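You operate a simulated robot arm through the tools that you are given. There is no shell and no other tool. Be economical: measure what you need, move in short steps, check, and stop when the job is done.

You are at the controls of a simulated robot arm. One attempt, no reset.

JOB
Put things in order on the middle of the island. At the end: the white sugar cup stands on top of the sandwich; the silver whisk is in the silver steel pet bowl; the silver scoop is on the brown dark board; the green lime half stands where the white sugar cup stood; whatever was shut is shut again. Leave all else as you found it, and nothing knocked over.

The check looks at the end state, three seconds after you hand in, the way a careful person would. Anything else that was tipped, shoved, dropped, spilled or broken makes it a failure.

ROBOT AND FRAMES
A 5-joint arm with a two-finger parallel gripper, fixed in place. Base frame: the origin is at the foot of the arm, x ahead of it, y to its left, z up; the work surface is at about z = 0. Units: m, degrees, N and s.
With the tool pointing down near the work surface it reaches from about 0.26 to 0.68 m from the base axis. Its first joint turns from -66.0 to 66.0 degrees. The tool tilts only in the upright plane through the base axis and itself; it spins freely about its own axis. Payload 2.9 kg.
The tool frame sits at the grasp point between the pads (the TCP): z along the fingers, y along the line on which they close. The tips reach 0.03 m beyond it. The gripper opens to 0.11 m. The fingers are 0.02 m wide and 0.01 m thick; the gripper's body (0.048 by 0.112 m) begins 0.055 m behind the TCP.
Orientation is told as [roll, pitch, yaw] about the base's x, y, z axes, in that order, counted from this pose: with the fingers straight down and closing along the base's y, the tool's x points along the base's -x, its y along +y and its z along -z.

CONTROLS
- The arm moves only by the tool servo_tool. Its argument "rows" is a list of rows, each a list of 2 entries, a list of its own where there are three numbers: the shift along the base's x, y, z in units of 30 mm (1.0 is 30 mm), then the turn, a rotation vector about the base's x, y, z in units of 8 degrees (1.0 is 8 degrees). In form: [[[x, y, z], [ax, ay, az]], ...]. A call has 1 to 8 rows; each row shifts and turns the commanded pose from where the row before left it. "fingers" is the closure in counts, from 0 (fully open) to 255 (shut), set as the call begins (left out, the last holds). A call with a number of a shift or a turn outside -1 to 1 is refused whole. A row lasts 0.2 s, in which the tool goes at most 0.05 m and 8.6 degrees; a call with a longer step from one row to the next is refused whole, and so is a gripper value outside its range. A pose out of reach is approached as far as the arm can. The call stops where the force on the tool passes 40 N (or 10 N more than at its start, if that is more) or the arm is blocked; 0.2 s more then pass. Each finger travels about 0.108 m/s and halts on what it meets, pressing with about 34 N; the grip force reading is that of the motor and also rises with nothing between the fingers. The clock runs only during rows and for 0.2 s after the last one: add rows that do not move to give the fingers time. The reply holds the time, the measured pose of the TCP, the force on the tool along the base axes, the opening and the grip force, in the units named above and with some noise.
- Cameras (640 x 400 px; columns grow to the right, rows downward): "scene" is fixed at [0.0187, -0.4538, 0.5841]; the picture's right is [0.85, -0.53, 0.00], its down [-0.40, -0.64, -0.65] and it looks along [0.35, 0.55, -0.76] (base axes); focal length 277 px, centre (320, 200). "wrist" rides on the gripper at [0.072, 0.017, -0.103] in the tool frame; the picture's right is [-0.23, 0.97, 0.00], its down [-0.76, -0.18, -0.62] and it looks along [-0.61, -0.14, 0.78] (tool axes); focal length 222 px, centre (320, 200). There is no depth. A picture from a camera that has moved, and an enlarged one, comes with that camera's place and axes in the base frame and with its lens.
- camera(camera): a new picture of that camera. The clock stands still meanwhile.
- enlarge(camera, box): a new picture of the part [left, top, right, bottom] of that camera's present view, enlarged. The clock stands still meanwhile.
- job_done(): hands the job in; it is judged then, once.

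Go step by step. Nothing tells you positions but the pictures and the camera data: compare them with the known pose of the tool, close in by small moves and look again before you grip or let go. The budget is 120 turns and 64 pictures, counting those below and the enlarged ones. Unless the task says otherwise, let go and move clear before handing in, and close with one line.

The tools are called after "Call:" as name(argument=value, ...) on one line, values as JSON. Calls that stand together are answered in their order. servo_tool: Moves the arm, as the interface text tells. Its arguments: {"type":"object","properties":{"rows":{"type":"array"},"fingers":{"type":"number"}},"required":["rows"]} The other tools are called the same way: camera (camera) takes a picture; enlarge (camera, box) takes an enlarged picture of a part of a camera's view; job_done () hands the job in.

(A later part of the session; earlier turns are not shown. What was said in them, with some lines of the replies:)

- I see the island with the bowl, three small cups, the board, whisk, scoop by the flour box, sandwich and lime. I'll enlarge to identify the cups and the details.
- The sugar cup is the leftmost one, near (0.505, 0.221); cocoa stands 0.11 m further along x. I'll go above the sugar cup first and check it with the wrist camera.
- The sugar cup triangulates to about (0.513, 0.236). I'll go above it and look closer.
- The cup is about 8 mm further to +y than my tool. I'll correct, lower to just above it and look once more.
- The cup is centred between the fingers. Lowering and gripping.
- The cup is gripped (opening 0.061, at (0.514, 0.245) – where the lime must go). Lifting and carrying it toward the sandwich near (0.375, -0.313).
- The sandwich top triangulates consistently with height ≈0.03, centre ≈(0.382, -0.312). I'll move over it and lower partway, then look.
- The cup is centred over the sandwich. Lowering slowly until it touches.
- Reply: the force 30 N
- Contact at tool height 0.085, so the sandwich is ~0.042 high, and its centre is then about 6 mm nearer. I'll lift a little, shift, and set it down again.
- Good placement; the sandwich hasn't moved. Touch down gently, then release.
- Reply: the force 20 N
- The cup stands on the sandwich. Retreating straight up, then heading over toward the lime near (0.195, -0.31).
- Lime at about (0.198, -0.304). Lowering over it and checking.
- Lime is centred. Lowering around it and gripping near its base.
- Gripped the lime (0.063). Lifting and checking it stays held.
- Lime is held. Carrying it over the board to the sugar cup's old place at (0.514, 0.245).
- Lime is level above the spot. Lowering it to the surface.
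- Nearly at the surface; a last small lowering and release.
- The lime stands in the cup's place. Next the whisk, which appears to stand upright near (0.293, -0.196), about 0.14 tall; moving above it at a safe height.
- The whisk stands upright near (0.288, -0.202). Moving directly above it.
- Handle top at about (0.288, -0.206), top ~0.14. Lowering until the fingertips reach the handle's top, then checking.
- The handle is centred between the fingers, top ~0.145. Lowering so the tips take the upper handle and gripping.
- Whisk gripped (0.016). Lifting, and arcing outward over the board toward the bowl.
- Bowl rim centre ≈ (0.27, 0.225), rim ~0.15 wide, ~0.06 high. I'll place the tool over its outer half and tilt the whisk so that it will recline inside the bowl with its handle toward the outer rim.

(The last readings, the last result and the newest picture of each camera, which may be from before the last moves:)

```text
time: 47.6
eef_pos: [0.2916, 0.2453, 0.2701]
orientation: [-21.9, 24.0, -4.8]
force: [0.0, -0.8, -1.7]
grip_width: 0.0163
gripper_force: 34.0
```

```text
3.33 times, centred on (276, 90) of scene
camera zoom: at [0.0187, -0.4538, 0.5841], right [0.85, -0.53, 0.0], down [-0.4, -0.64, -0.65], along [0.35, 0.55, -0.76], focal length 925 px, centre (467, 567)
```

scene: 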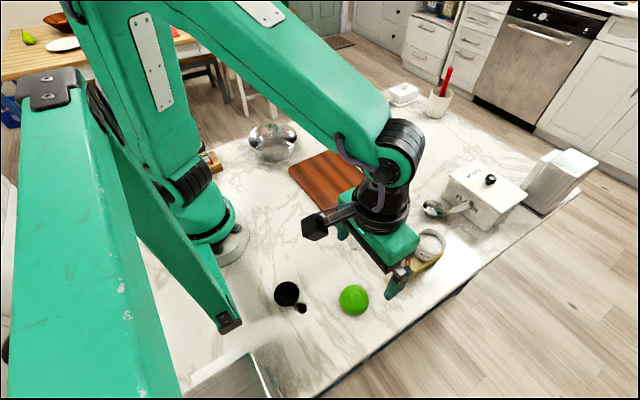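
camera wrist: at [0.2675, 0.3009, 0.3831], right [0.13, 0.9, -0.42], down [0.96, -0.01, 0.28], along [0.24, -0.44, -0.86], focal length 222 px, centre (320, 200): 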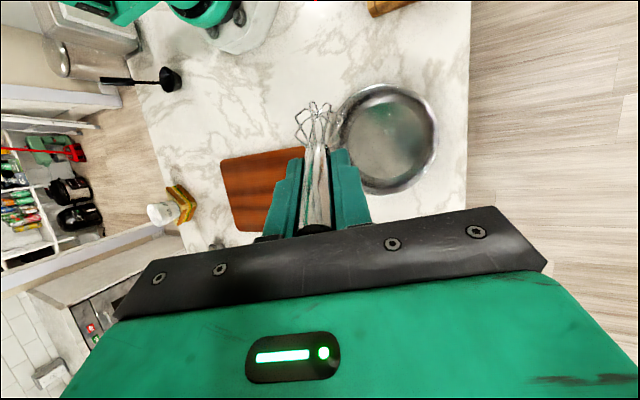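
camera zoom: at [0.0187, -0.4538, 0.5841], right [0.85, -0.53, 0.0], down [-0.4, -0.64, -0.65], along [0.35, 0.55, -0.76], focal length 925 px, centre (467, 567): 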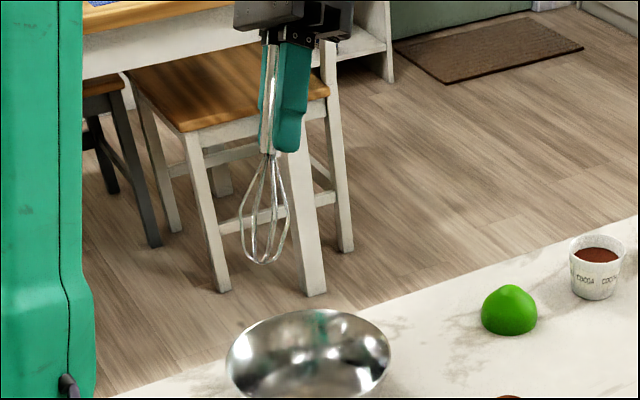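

The tilt is good. I'll lower until the whisk tip is just above rim level and compare it with the bowl directly.

Call:
servo_tool(rows=[[[0, 0, -0.7], [0, 0, 0]], [[0, 0, -0.8], [0, 0, 0]], [[0, 0, -0.8], [0, 0, 0]], [[0, 0, -0.6], [0, 0, 0]], [[0, 0, 0], [0, 0, 0]]])

Call:
camera(camera="wrist")

Call:
enlarge(camera="scene", box=[180, 60, 372, 180])

```text
time: 48.8
eef_pos: [0.2938, 0.2441, 0.1843]
orientation: [-21.8, 24.0, -4.8]
force: [-0.5, 0.0, -0.8]
grip_width: 0.0159
gripper_force: 33.6
```

```text
24 pictures are left
camera wrist: at [0.2684, 0.2995, 0.2967], right [0.14, 0.9, -0.42], down [0.96, -0.01, 0.28], along [0.24, -0.44, -0.86], focal length 222 px, centre (320, 200)
```

wrist: 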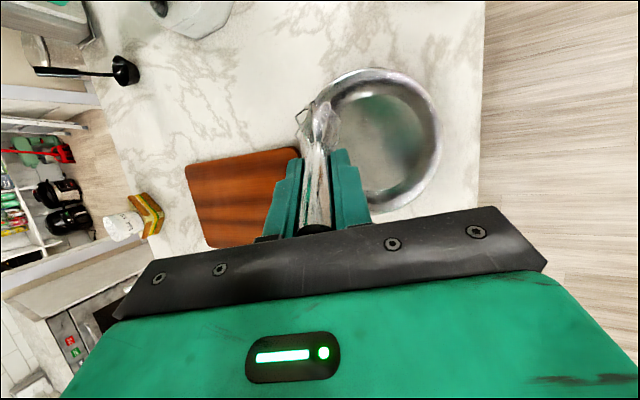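

```text
3.33 times, centred on (276, 120) of scene
camera zoom: at [0.0187, -0.4538, 0.5841], right [0.85, -0.53, 0.0], down [-0.4, -0.64, -0.65], along [0.35, 0.55, -0.76], focal length 925 px, centre (467, 467)
```

zoom: 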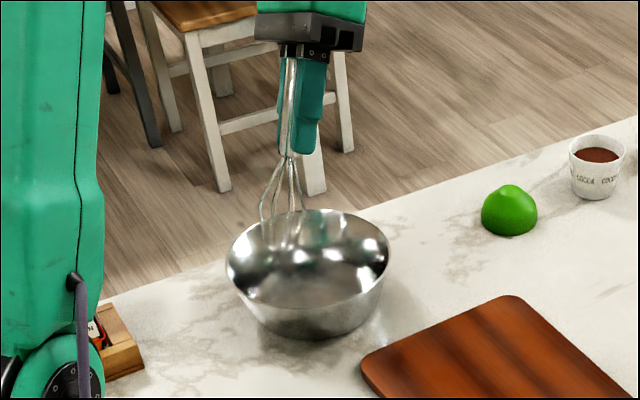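

The rim is lower than I assumed (~0.045), putting the bowl centre near (0.274, 0.24). I'll shift slightly outward and lower the whisk into the bowl.

Call:
servo_tool(rows=[[[0.4, 0.5, 0], [0, 0, 0]], [[0, 0, -0.6], [0, 0, 0]], [[0, 0, -0.6], [0, 0, 0]], [[0, 0, -0.5], [0, 0, 0]], [[0, 0, -0.3], [0, 0, 0]], [[0, 0, 0], [0, 0, 0]]])

Call:
camera(camera="wrist")

Call:
enlarge(camera="scene", box=[180, 60, 372, 180])

```text
time: 50.2
eef_pos: [0.3058, 0.2603, 0.1242]
orientation: [-22.0, 23.8, -4.6]
force: [0.4, 0.3, -1.1]
grip_width: 0.0163
gripper_force: 33.9
```

```text
22 pictures are left
camera wrist: at [0.2797, 0.3149, 0.2359], right [0.13, 0.9, -0.42], down [0.96, -0.01, 0.28], along [0.25, -0.45, -0.86], focal length 222 px, centre (320, 200)
```

wrist: 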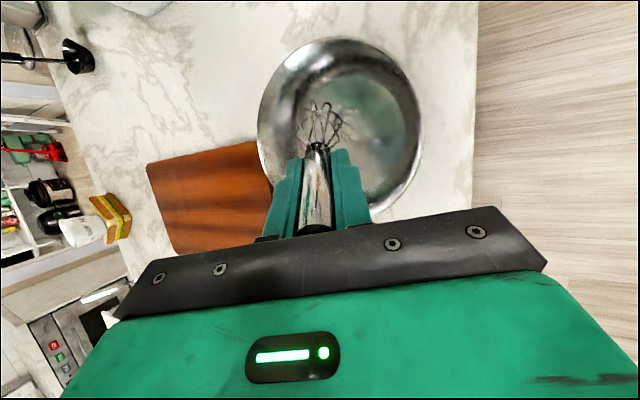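

```text
3.33 times, centred on (276, 120) of scene
camera zoom: at [0.0187, -0.4538, 0.5841], right [0.85, -0.53, 0.0], down [-0.4, -0.64, -0.65], along [0.35, 0.55, -0.76], focal length 925 px, centre (467, 467)
```

zoom: 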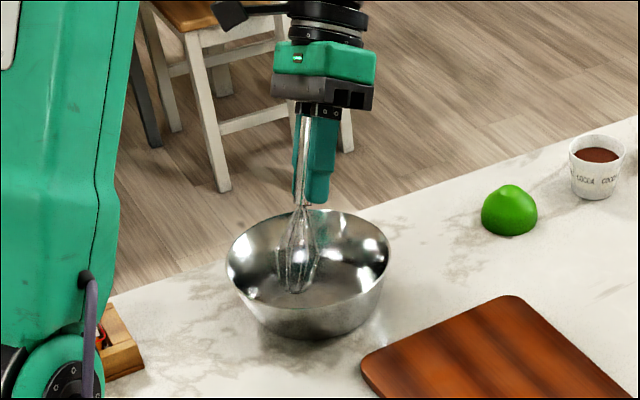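

The whisk's wires are well inside the bowl. Lowering gently until it touches.

Call:
servo_tool(rows=[[[0, 0, -0.15], [0, 0, 0]], [[0, 0, -0.15], [0, 0, 0]], [[0, 0, 0], [0, 0, 0]]])

```text
time: 51.0
eef_pos: [0.3056, 0.2598, 0.1171]
orientation: [-22.1, 23.8, -4.7]
force: [0.1, 0.0, -0.9]
grip_width: 0.0163
gripper_force: 34.0
```

Call:
servo_tool(rows=[[[0, 0, -0.15], [0, 0, 0]], [[0, 0, -0.1], [0, 0, 0]], [[0, 0, 0], [0, 0, 0]]])

Call:
enlarge(camera="scene", box=[180, 60, 372, 180])

```text
time: 51.8
eef_pos: [0.3048, 0.2586, 0.1083]
orientation: [-22.0, 23.7, -4.7]
force: [0.0, 0.9, -1.2]
grip_width: 0.0163
gripper_force: 34.4
```

```text
3.33 times, centred on (276, 120) of scene
camera zoom: at [0.0187, -0.4538, 0.5841], right [0.85, -0.53, 0.0], down [-0.4, -0.64, -0.65], along [0.35, 0.55, -0.76], focal length 925 px, centre (467, 467)
```

zoom: 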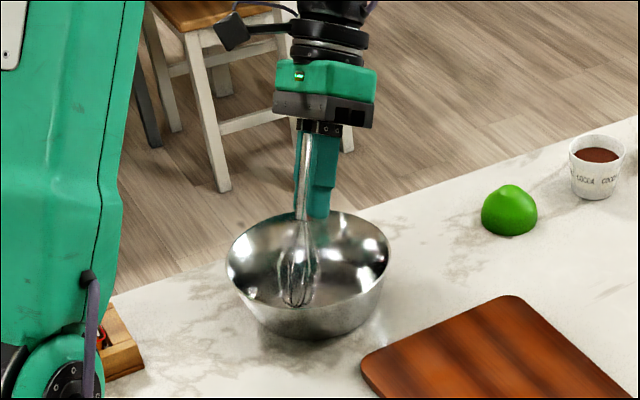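

I'll spin the tool about the whisk's axis so the fingers straddle the falling direction before I let go.

Call:
servo_tool(rows=[[[0, 0, 0], [0.4, 0.35, 0.84]], [[0, 0, 0], [0.4, 0.35, 0.84]], [[0, 0, 0], [0.4, 0.35, 0.84]], [[0, 0, 0], [0.4, 0.35, 0.84]], [[0, 0, 0], [0.4, 0.35, 0.84]], [[0, 0, -0.06], [0, 0, 0]], [[0, 0, 0], [0, 0, 0]]])

Call:
camera(camera="wrist")

```text
time: 53.4
eef_pos: [0.3049, 0.2596, 0.1067]
orientation: [-0.4, 32.5, 39.7]
force: [-0.3, -0.7, -0.2]
grip_width: 0.0159
gripper_force: 34.1
```

```text
19 pictures are left
camera wrist: at [0.2888, 0.2692, 0.2327], right [-0.48, 0.87, -0.13], down [0.86, 0.49, 0.12], along [0.16, -0.05, -0.98], focal length 222 px, centre (320, 200)
```

wrist: 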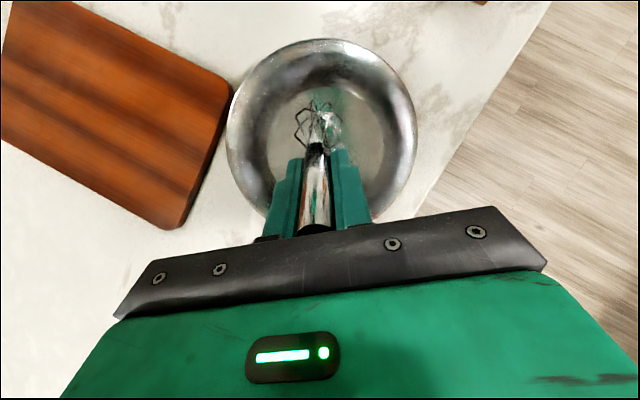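

Well centred in the bowl. Releasing.

Call:
servo_tool(rows=[[[0, 0, 0], [0, 0, 0]], [[0, 0, 0], [0, 0, 0]], [[0, 0, 0], [0, 0, 0]], [[0, 0, 0], [0, 0, 0]]], fingers=120)

Call:
camera(camera="wrist")

Call:
enlarge(camera="scene", box=[180, 60, 372, 180])

```text
time: 54.4
eef_pos: [0.3054, 0.2592, 0.1072]
orientation: [-0.4, 32.5, 39.7]
force: [0.1, 0.2, -0.5]
grip_width: 0.0581
gripper_force: 0.1
```

```text
18 pictures are left
camera wrist: at [0.2887, 0.2693, 0.2328], right [-0.48, 0.87, -0.13], down [0.86, 0.49, 0.12], along [0.17, -0.05, -0.98], focal length 222 px, centre (320, 200)
```

wrist: 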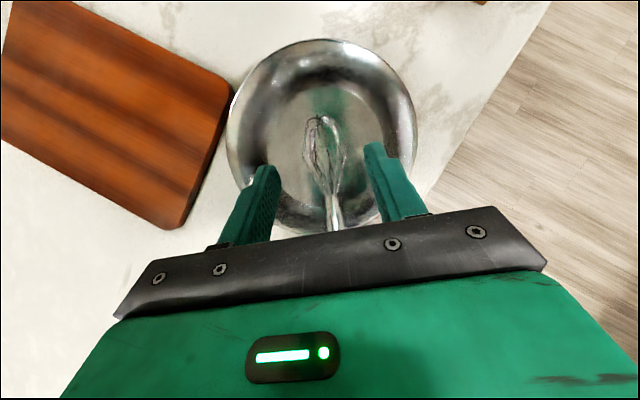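

```text
3.33 times, centred on (276, 120) of scene
camera zoom: at [0.0187, -0.4538, 0.5841], right [0.85, -0.53, 0.0], down [-0.4, -0.64, -0.65], along [0.35, 0.55, -0.76], focal length 925 px, centre (467, 467)
```

zoom: 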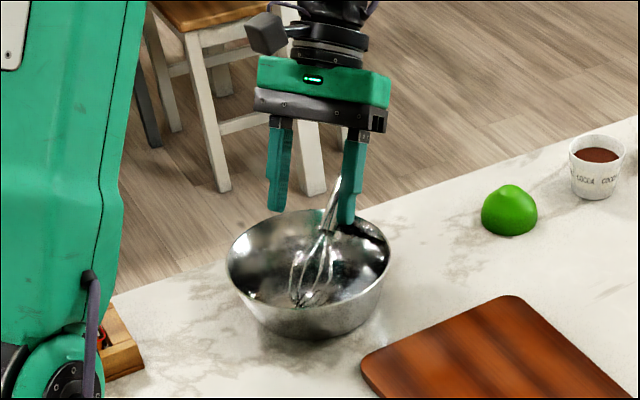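

The whisk reclines in the bowl against the rim, clear of the fingers. Retreating straight up and straightening the tool.

Call:
servo_tool(rows=[[[0, 0, 0.6], [0, 0, 0]], [[0, 0, 1], [0, 0, 0]], [[0, 0, 1], [0, 0, 0]], [[0, 0, 1], [0, 0, 0]], [[0, 0, 1], [0, 0, 0]], [[0, 0, 1], [0, 0, 0]], [[0, 0, 0.6], [0, 0, 0]], [[0, 0, 0], [0, 0, 0]]])

Call:
servo_tool(rows=[[[0.2, -0.5, 0], [0.643, -0.766, 0]], [[0.3, -0.8, 0], [0.643, -0.766, 0]], [[0.4, -1, 0], [0.643, -0.766, 0]], [[0.4, -1, 0], [0.643, -0.766, 0]], [[0.4, -1, 0], [0, 0, 1]], [[0.4, -1, 0], [0, 0, 1]], [[0.4, -1, 0], [0, 0, 1]], [[0.4, -1, 0], [0, 0, 1]]])

Call:
servo_tool(rows=[[[0.4, -1, 0], [0, 0, 1]], [[0.4, -1, 0], [0, 0, 1]], [[0.4, -1, 0], [0, 0, 0.25]], [[0.4, -1, 0], [0, 0, 0]], [[0.4, -1, 0], [0, 0, 0]], [[0, 0, 0], [0, 0, 0]]])

Call:
camera(camera="scene")

Call:
camera(camera="wrist")

```text
time: 56.2
eef_pos: [0.3046, 0.2604, 0.2924]
orientation: [-0.4, 32.5, 39.8]
force: [-0.2, -0.1, -0.2]
grip_width: 0.0585
gripper_force: 0.1
```

```text
time: 58.0
eef_pos: [0.3893, 0.0405, 0.2933]
orientation: [0.2, 0.1, 71.8]
force: [0.3, 0.2, 0.1]
grip_width: 0.058
gripper_force: 0.0
```

```text
time: 59.4
eef_pos: [0.4513, -0.1096, 0.2929]
orientation: [0.0, 0.0, 89.8]
force: [0.5, -0.8, 0.1]
grip_width: 0.0582
gripper_force: 0.1
```

```text
16 pictures are left
```

scene: 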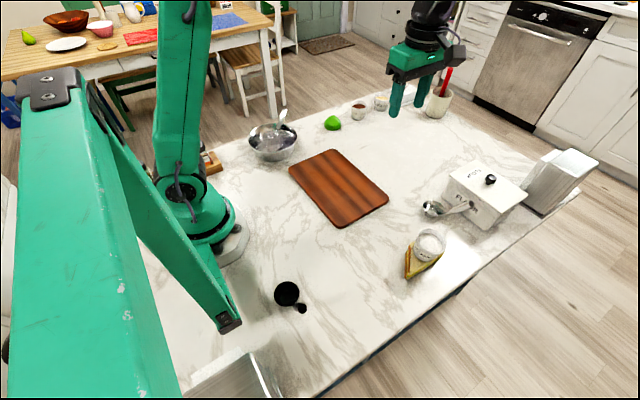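

```text
15 pictures are left
camera wrist: at [0.4334, -0.1819, 0.3963], right [-0.97, 0.23, 0.0], down [0.18, 0.76, 0.62], along [0.14, 0.61, -0.78], focal length 222 px, centre (320, 200)
```

wrist: 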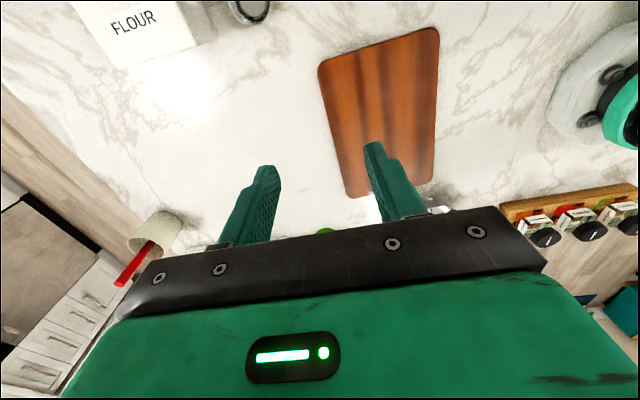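

The whisk is in the bowl and all else looks right. The board spans about x 0.27–0.445, y -0.13–0.12. Now moving to look at the scoop from above.

Call:
servo_tool(rows=[[[0.4, -1, 0], [0, 0, 0]], [[0.4, -1, 0], [0, 0, 0]], [[0.4, -1, 0], [0, 0, 0]], [[0.4, -1, 0], [0, 0, 0]], [[0.2, -1, 0], [0, 0, 0]], [[0, -0.5, 0], [0, 0, 0]], [[0, 0, 0], [0, 0, 0]]])

Call:
camera(camera="wrist")

```text
time: 61.0
eef_pos: [0.5042, -0.2748, 0.2938]
orientation: [-0.2, 0.1, 89.7]
force: [0.1, 0.5, 0.3]
grip_width: 0.0584
gripper_force: 0.0
```

```text
14 pictures are left
camera wrist: at [0.4869, -0.3474, 0.3969], right [-0.97, 0.23, 0.0], down [0.18, 0.76, 0.62], along [0.15, 0.6, -0.78], focal length 222 px, centre (320, 200)
```

wrist: 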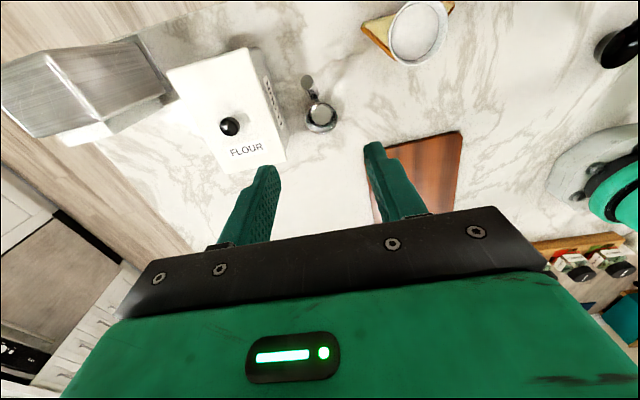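

Call:
enlarge(camera="wrist", box=[240, 50, 368, 130])

```text
5.00 times, centred on (304, 90) of wrist
camera zoom: at [0.4869, -0.3474, 0.3969], right [-0.97, 0.23, 0.0], down [0.18, 0.76, 0.62], along [0.15, 0.6, -0.78], focal length 1111 px, centre (400, 750)
```

zoom: 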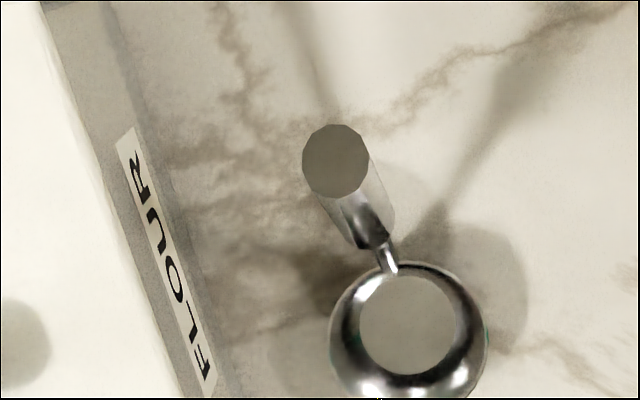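

The scoop's handle leans up from its bowl: from about (0.513, -0.254, 0.035) to its end at (0.517, -0.299, 0.11). I'll narrow the fingers, come over the handle to (0.516, -0.284), and lower to just above its end.

Call:
servo_tool(rows=[[[0.4, -0.3, -0.8], [0, 0, 0]], [[0, 0, -0.8], [0, 0, 0]], [[0, 0, -0.8], [0, 0, 0]], [[0, 0, -0.8], [0, 0, 0]], [[0, 0, -0.8], [0, 0, 0]], [[0, 0, -0.7], [0, 0, 0]], [[0, 0, 0], [0, 0, 0]]], fingers=140)

Call:
camera(camera="wrist")

Call:
enlarge(camera="scene", box=[390, 120, 550, 220])

```text
time: 62.6
eef_pos: [0.5173, -0.2829, 0.1497]
orientation: [-0.1, 0.1, 89.7]
force: [0.4, 0.2, -0.1]
grip_width: 0.0495
gripper_force: 0.0
```

```text
12 pictures are left
camera wrist: at [0.4992, -0.3563, 0.2541], right [-0.97, 0.23, 0.0], down [0.18, 0.76, 0.62], along [0.15, 0.6, -0.78], focal length 222 px, centre (320, 200)
```

wrist: 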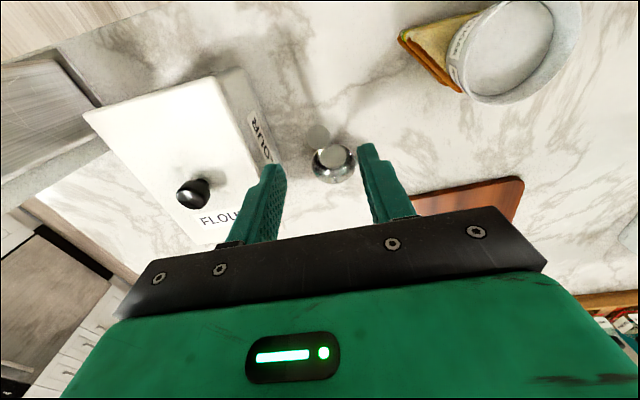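

```text
4.00 times, centred on (470, 170) of scene
camera zoom: at [0.0187, -0.4539, 0.5841], right [0.85, -0.53, 0.0], down [-0.4, -0.64, -0.65], along [0.35, 0.55, -0.76], focal length 1110 px, centre (-280, 320)
```

zoom: 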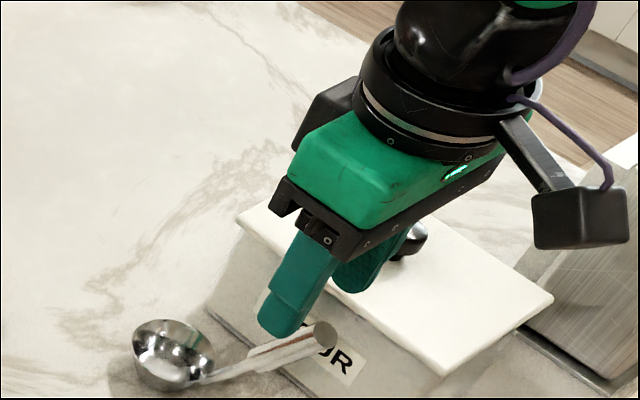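

The handle lies between the fingers. Lowering to grip height and closing.

Call:
servo_tool(rows=[[[-0.04, 0, -0.7], [0, 0, 0]], [[0, 0, -0.7], [0, 0, 0]], [[0, 0, -0.7], [0, 0, 0]], [[0, 0, 0], [0, 0, 0]]])

Call:
servo_tool(rows=[[[0, 0, 0], [0, 0, 0]], [[0, 0, 0], [0, 0, 0]], [[0, 0, 0], [0, 0, 0]]], fingers=255)

Call:
enlarge(camera="scene", box=[390, 120, 550, 220])

```text
time: 63.6
eef_pos: [0.5145, -0.2845, 0.0879]
orientation: [-0.1, 0.1, 89.7]
force: [-0.4, 0.1, -0.6]
grip_width: 0.0499
gripper_force: 0.0
```

```text
time: 64.4
eef_pos: [0.5157, -0.2856, 0.0881]
orientation: [-0.2, 0.1, 89.7]
force: [0.5, 0.0, 0.2]
grip_width: 0.0156
gripper_force: 34.6
```

```text
4.00 times, centred on (470, 170) of scene
camera zoom: at [0.0187, -0.4539, 0.5841], right [0.85, -0.53, 0.0], down [-0.4, -0.64, -0.65], along [0.35, 0.55, -0.76], focal length 1110 px, centre (-280, 320)
```

zoom: 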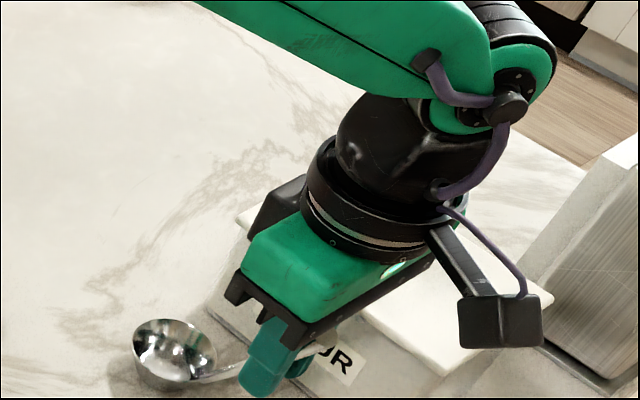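

Scoop gripped (0.016). Lifting straight up and carrying it over the board's centre.

Call:
servo_tool(rows=[[[0, 0, 0.5], [0, 0, 0]], [[0, 0, 1], [0, 0, 0]], [[0, 0, 1], [0, 0, 0]], [[0, 0, 1], [0, 0, 0]], [[0, 0, 1], [0, 0, 0]], [[0, 0, 0], [0, 0, 0]]])

Call:
servo_tool(rows=[[[-0.65, 0.98, 0], [0, 0, 0]], [[-0.65, 0.98, 0], [0, 0, 0]], [[-0.65, 0.98, 0], [0, 0, 0]], [[-0.65, 0.98, 0], [0, 0, 0]], [[-0.65, 0.98, 0], [0, 0, 0]], [[-0.65, 0.98, 0], [0, 0, 0]], [[-0.65, 0.98, 0], [0, 0, 0]], [[-0.65, 0.98, 0], [0, 0, 0]]])

Call:
servo_tool(rows=[[[0, 0, -0.8], [0, 0, 0]], [[0, 0, -0.8], [0, 0, 0]], [[0, 0, 0], [0, 0, 0]]])

Call:
camera(camera="scene")

Call:
camera(camera="wrist")

```text
time: 65.8
eef_pos: [0.5162, -0.2836, 0.2248]
orientation: [-0.2, 0.1, 89.7]
force: [0.8, 0.2, -1.5]
grip_width: 0.0154
gripper_force: 33.8
```

```text
time: 67.6
eef_pos: [0.3598, -0.048, 0.225]
orientation: [-0.1, 0.0, 89.7]
force: [0.2, -0.6, -1.7]
grip_width: 0.0152
gripper_force: 33.9
```

```text
time: 68.4
eef_pos: [0.3605, -0.0489, 0.1746]
orientation: [0.0, 0.0, 89.8]
force: [0.4, 0.7, -1.1]
grip_width: 0.0156
gripper_force: 34.1
```

```text
9 pictures are left
```

scene: 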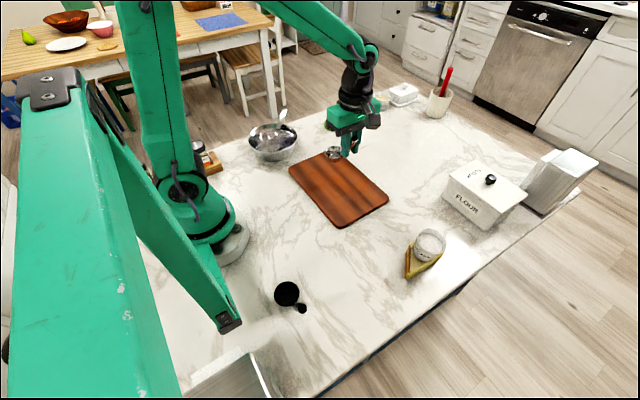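

```text
8 pictures are left
camera wrist: at [0.3439, -0.1218, 0.2788], right [-0.97, 0.23, 0.0], down [0.18, 0.76, 0.62], along [0.14, 0.61, -0.78], focal length 222 px, centre (320, 200)
```

wrist: 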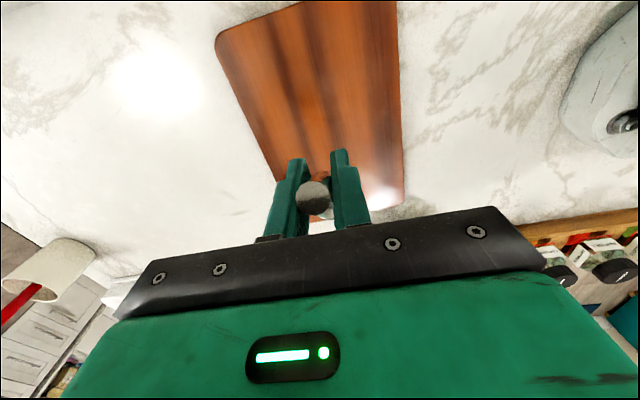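

The scoop is held over the board. Lowering, then creeping to contact.

Call:
servo_tool(rows=[[[0, 0, -0.8], [0, 0, 0]], [[0, 0, -0.8], [0, 0, 0]], [[0, 0, -0.4], [0, 0, 0]], [[0, 0, 0], [0, 0, 0]]])

Call:
enlarge(camera="scene", box=[260, 110, 420, 210])

```text
time: 69.4
eef_pos: [0.3603, -0.0477, 0.1149]
orientation: [0.0, 0.0, 89.7]
force: [0.2, -0.2, -1.2]
grip_width: 0.0153
gripper_force: 33.4
```

```text
4.00 times, centred on (340, 160) of scene
camera zoom: at [0.0187, -0.4538, 0.5841], right [0.85, -0.53, 0.0], down [-0.4, -0.64, -0.65], along [0.35, 0.55, -0.76], focal length 1110 px, centre (240, 360)
```

zoom: 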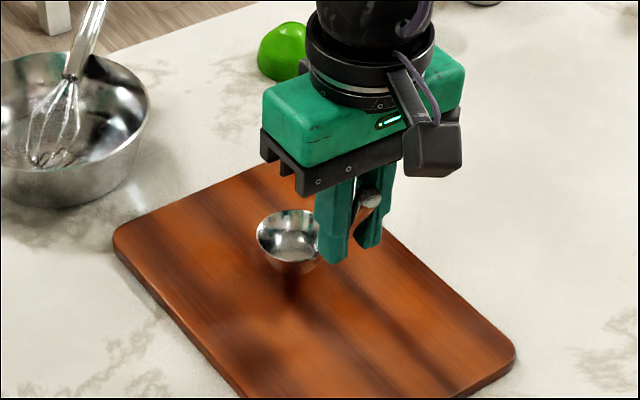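

Call:
servo_tool(rows=[[[0, 0, -0.15], [0, 0, 0]], [[0, 0, -0.15], [0, 0, 0]], [[0, 0, 0], [0, 0, 0]]])

```text
time: 70.2
eef_pos: [0.3598, -0.0469, 0.1057]
orientation: [0.0, 0.0, 89.7]
force: [0.2, -0.8, -1.8]
grip_width: 0.0152
gripper_force: 33.1
```

No contact yet; creeping a bit further down.

Call:
servo_tool(rows=[[[0, 0, -0.1], [0, 0, 0]], [[0, 0, 0], [0, 0, 0]]])

Call:
servo_tool(rows=[[[0, 0, -0.08], [0, 0, 0]], [[0, 0, 0], [0, 0, 0]]])

Call:
enlarge(camera="scene", box=[260, 110, 420, 210])

```text
time: 70.8
eef_pos: [0.36, -0.0494, 0.1024]
orientation: [0.0, 0.0, 89.7]
force: [-0.4, 0.7, -1.9]
grip_width: 0.0154
gripper_force: 34.0
```

```text
time: 71.4
eef_pos: [0.3611, -0.049, 0.1013]
orientation: [0.1, 0.0, 89.8]
force: [-0.4, -0.1, -0.5]
grip_width: 0.0153
gripper_force: 33.5
```

```text
4.00 times, centred on (340, 160) of scene
camera zoom: at [0.0187, -0.4538, 0.5841], right [0.85, -0.53, 0.0], down [-0.4, -0.64, -0.65], along [0.35, 0.55, -0.76], focal length 1110 px, centre (240, 360)
```

zoom: 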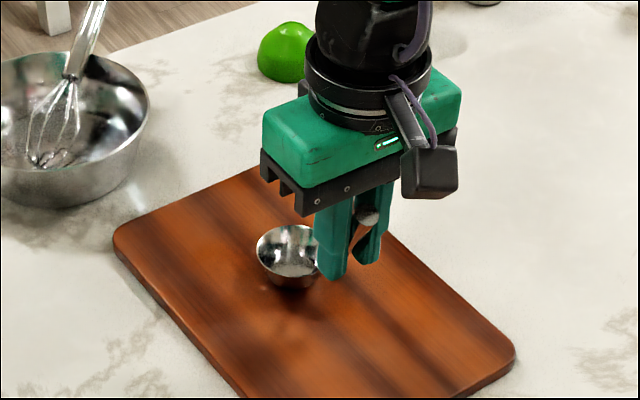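

Call:
servo_tool(rows=[[[0, 0, -0.06], [0, 0, 0]], [[0, 0, 0], [0, 0, 0]]])

```text
time: 72.0
eef_pos: [0.3616, -0.0488, 0.1002]
orientation: [-0.1, 0.0, 89.7]
force: [-3.6, -1.4, 6.7]
grip_width: 0.0156
gripper_force: 34.1
```

Contact with the board (about 7 N). Releasing and retreating straight up.

Call:
servo_tool(rows=[[[0, 0, 0], [0, 0, 0]], [[0, 0, 0], [0, 0, 0]], [[0, 0, 0], [0, 0, 0]]], fingers=130)

Call:
enlarge(camera="scene", box=[260, 110, 420, 210])

```text
time: 72.8
eef_pos: [0.3608, -0.0494, 0.0993]
orientation: [0.0, 0.0, 89.7]
force: [0.3, -0.3, -0.2]
grip_width: 0.0538
gripper_force: 0.1
```

```text
4.00 times, centred on (340, 160) of scene
camera zoom: at [0.0187, -0.4538, 0.5841], right [0.85, -0.53, 0.0], down [-0.4, -0.64, -0.65], along [0.35, 0.55, -0.76], focal length 1110 px, centre (240, 360)
```

zoom: 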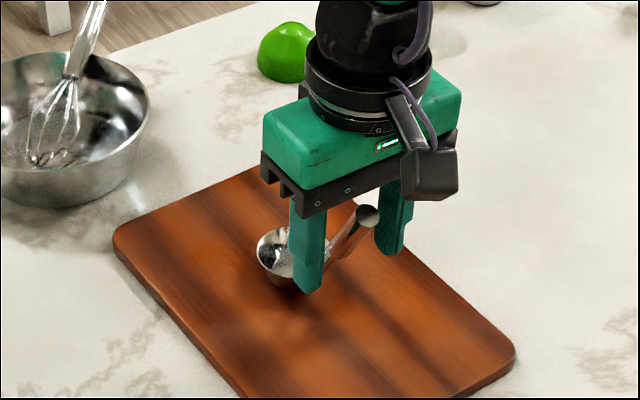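

Call:
servo_tool(rows=[[[0, 0, 0.6], [0, 0, 0]], [[0, 0, 1], [0, 0, 0]], [[0, 0, 1], [0, 0, 0]], [[0, 0, 1], [0, 0, 0]], [[0, 0, 1], [0, 0, 0]], [[0, 0, 1], [0, 0, 0]], [[0, 0, 1], [0, 0, 0]]])

Call:
servo_tool(rows=[[[1, 0, 0], [0, 0, 0]], [[1, 0, 0], [0, 0, 0]], [[1, 0, 0], [0, 0, 0]], [[0, 0, 0], [0, 0, 0]]])

Call:
camera(camera="scene")

Call:
enlarge(camera="scene", box=[240, 90, 496, 290])

```text
time: 74.4
eef_pos: [0.3599, -0.0479, 0.2959]
orientation: [0.0, 0.0, 89.6]
force: [-0.4, -0.2, -0.1]
grip_width: 0.0535
gripper_force: 0.0
```

```text
time: 75.4
eef_pos: [0.4498, -0.0488, 0.2968]
orientation: [-0.1, 0.0, 89.7]
force: [0.2, -1.0, 0.9]
grip_width: 0.0541
gripper_force: 0.0
```

```text
4 pictures are left
```

scene: 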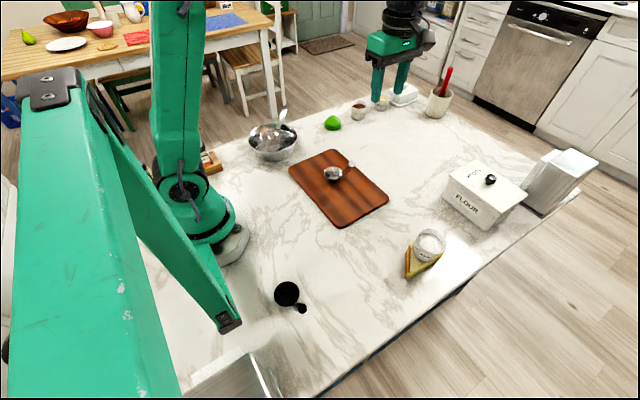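

```text
2.00 times, centred on (368, 190) of scene
camera zoom: at [0.0187, -0.4539, 0.5841], right [0.85, -0.53, 0.0], down [-0.4, -0.64, -0.65], along [0.35, 0.55, -0.76], focal length 555 px, centre (224, 220)
```

zoom: 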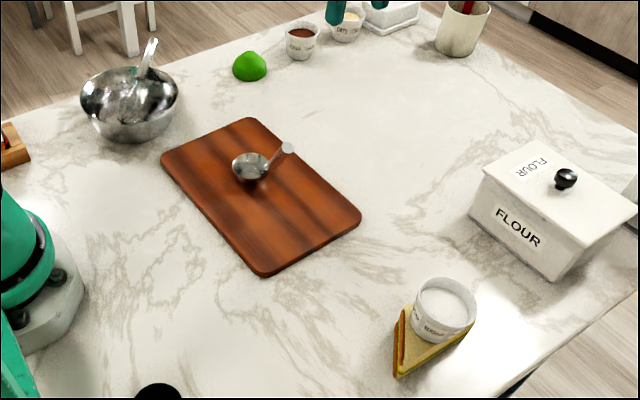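

Everything is in place: the cup is on the sandwich, the lime on the cup's old spot, the whisk in the bowl and the scoop on the board. The flour box is still shut and the arm is clear, so I'm handing in.

Call:
job_done()

```text
The job is handed in.
```

The job is handed in: the sugar cup stands on the sandwich, the lime half is where the cup stood, the whisk rests in the steel bowl, and the scoop is on the board. The flour box stayed shut, and nothing was knocked over in the final pictures.
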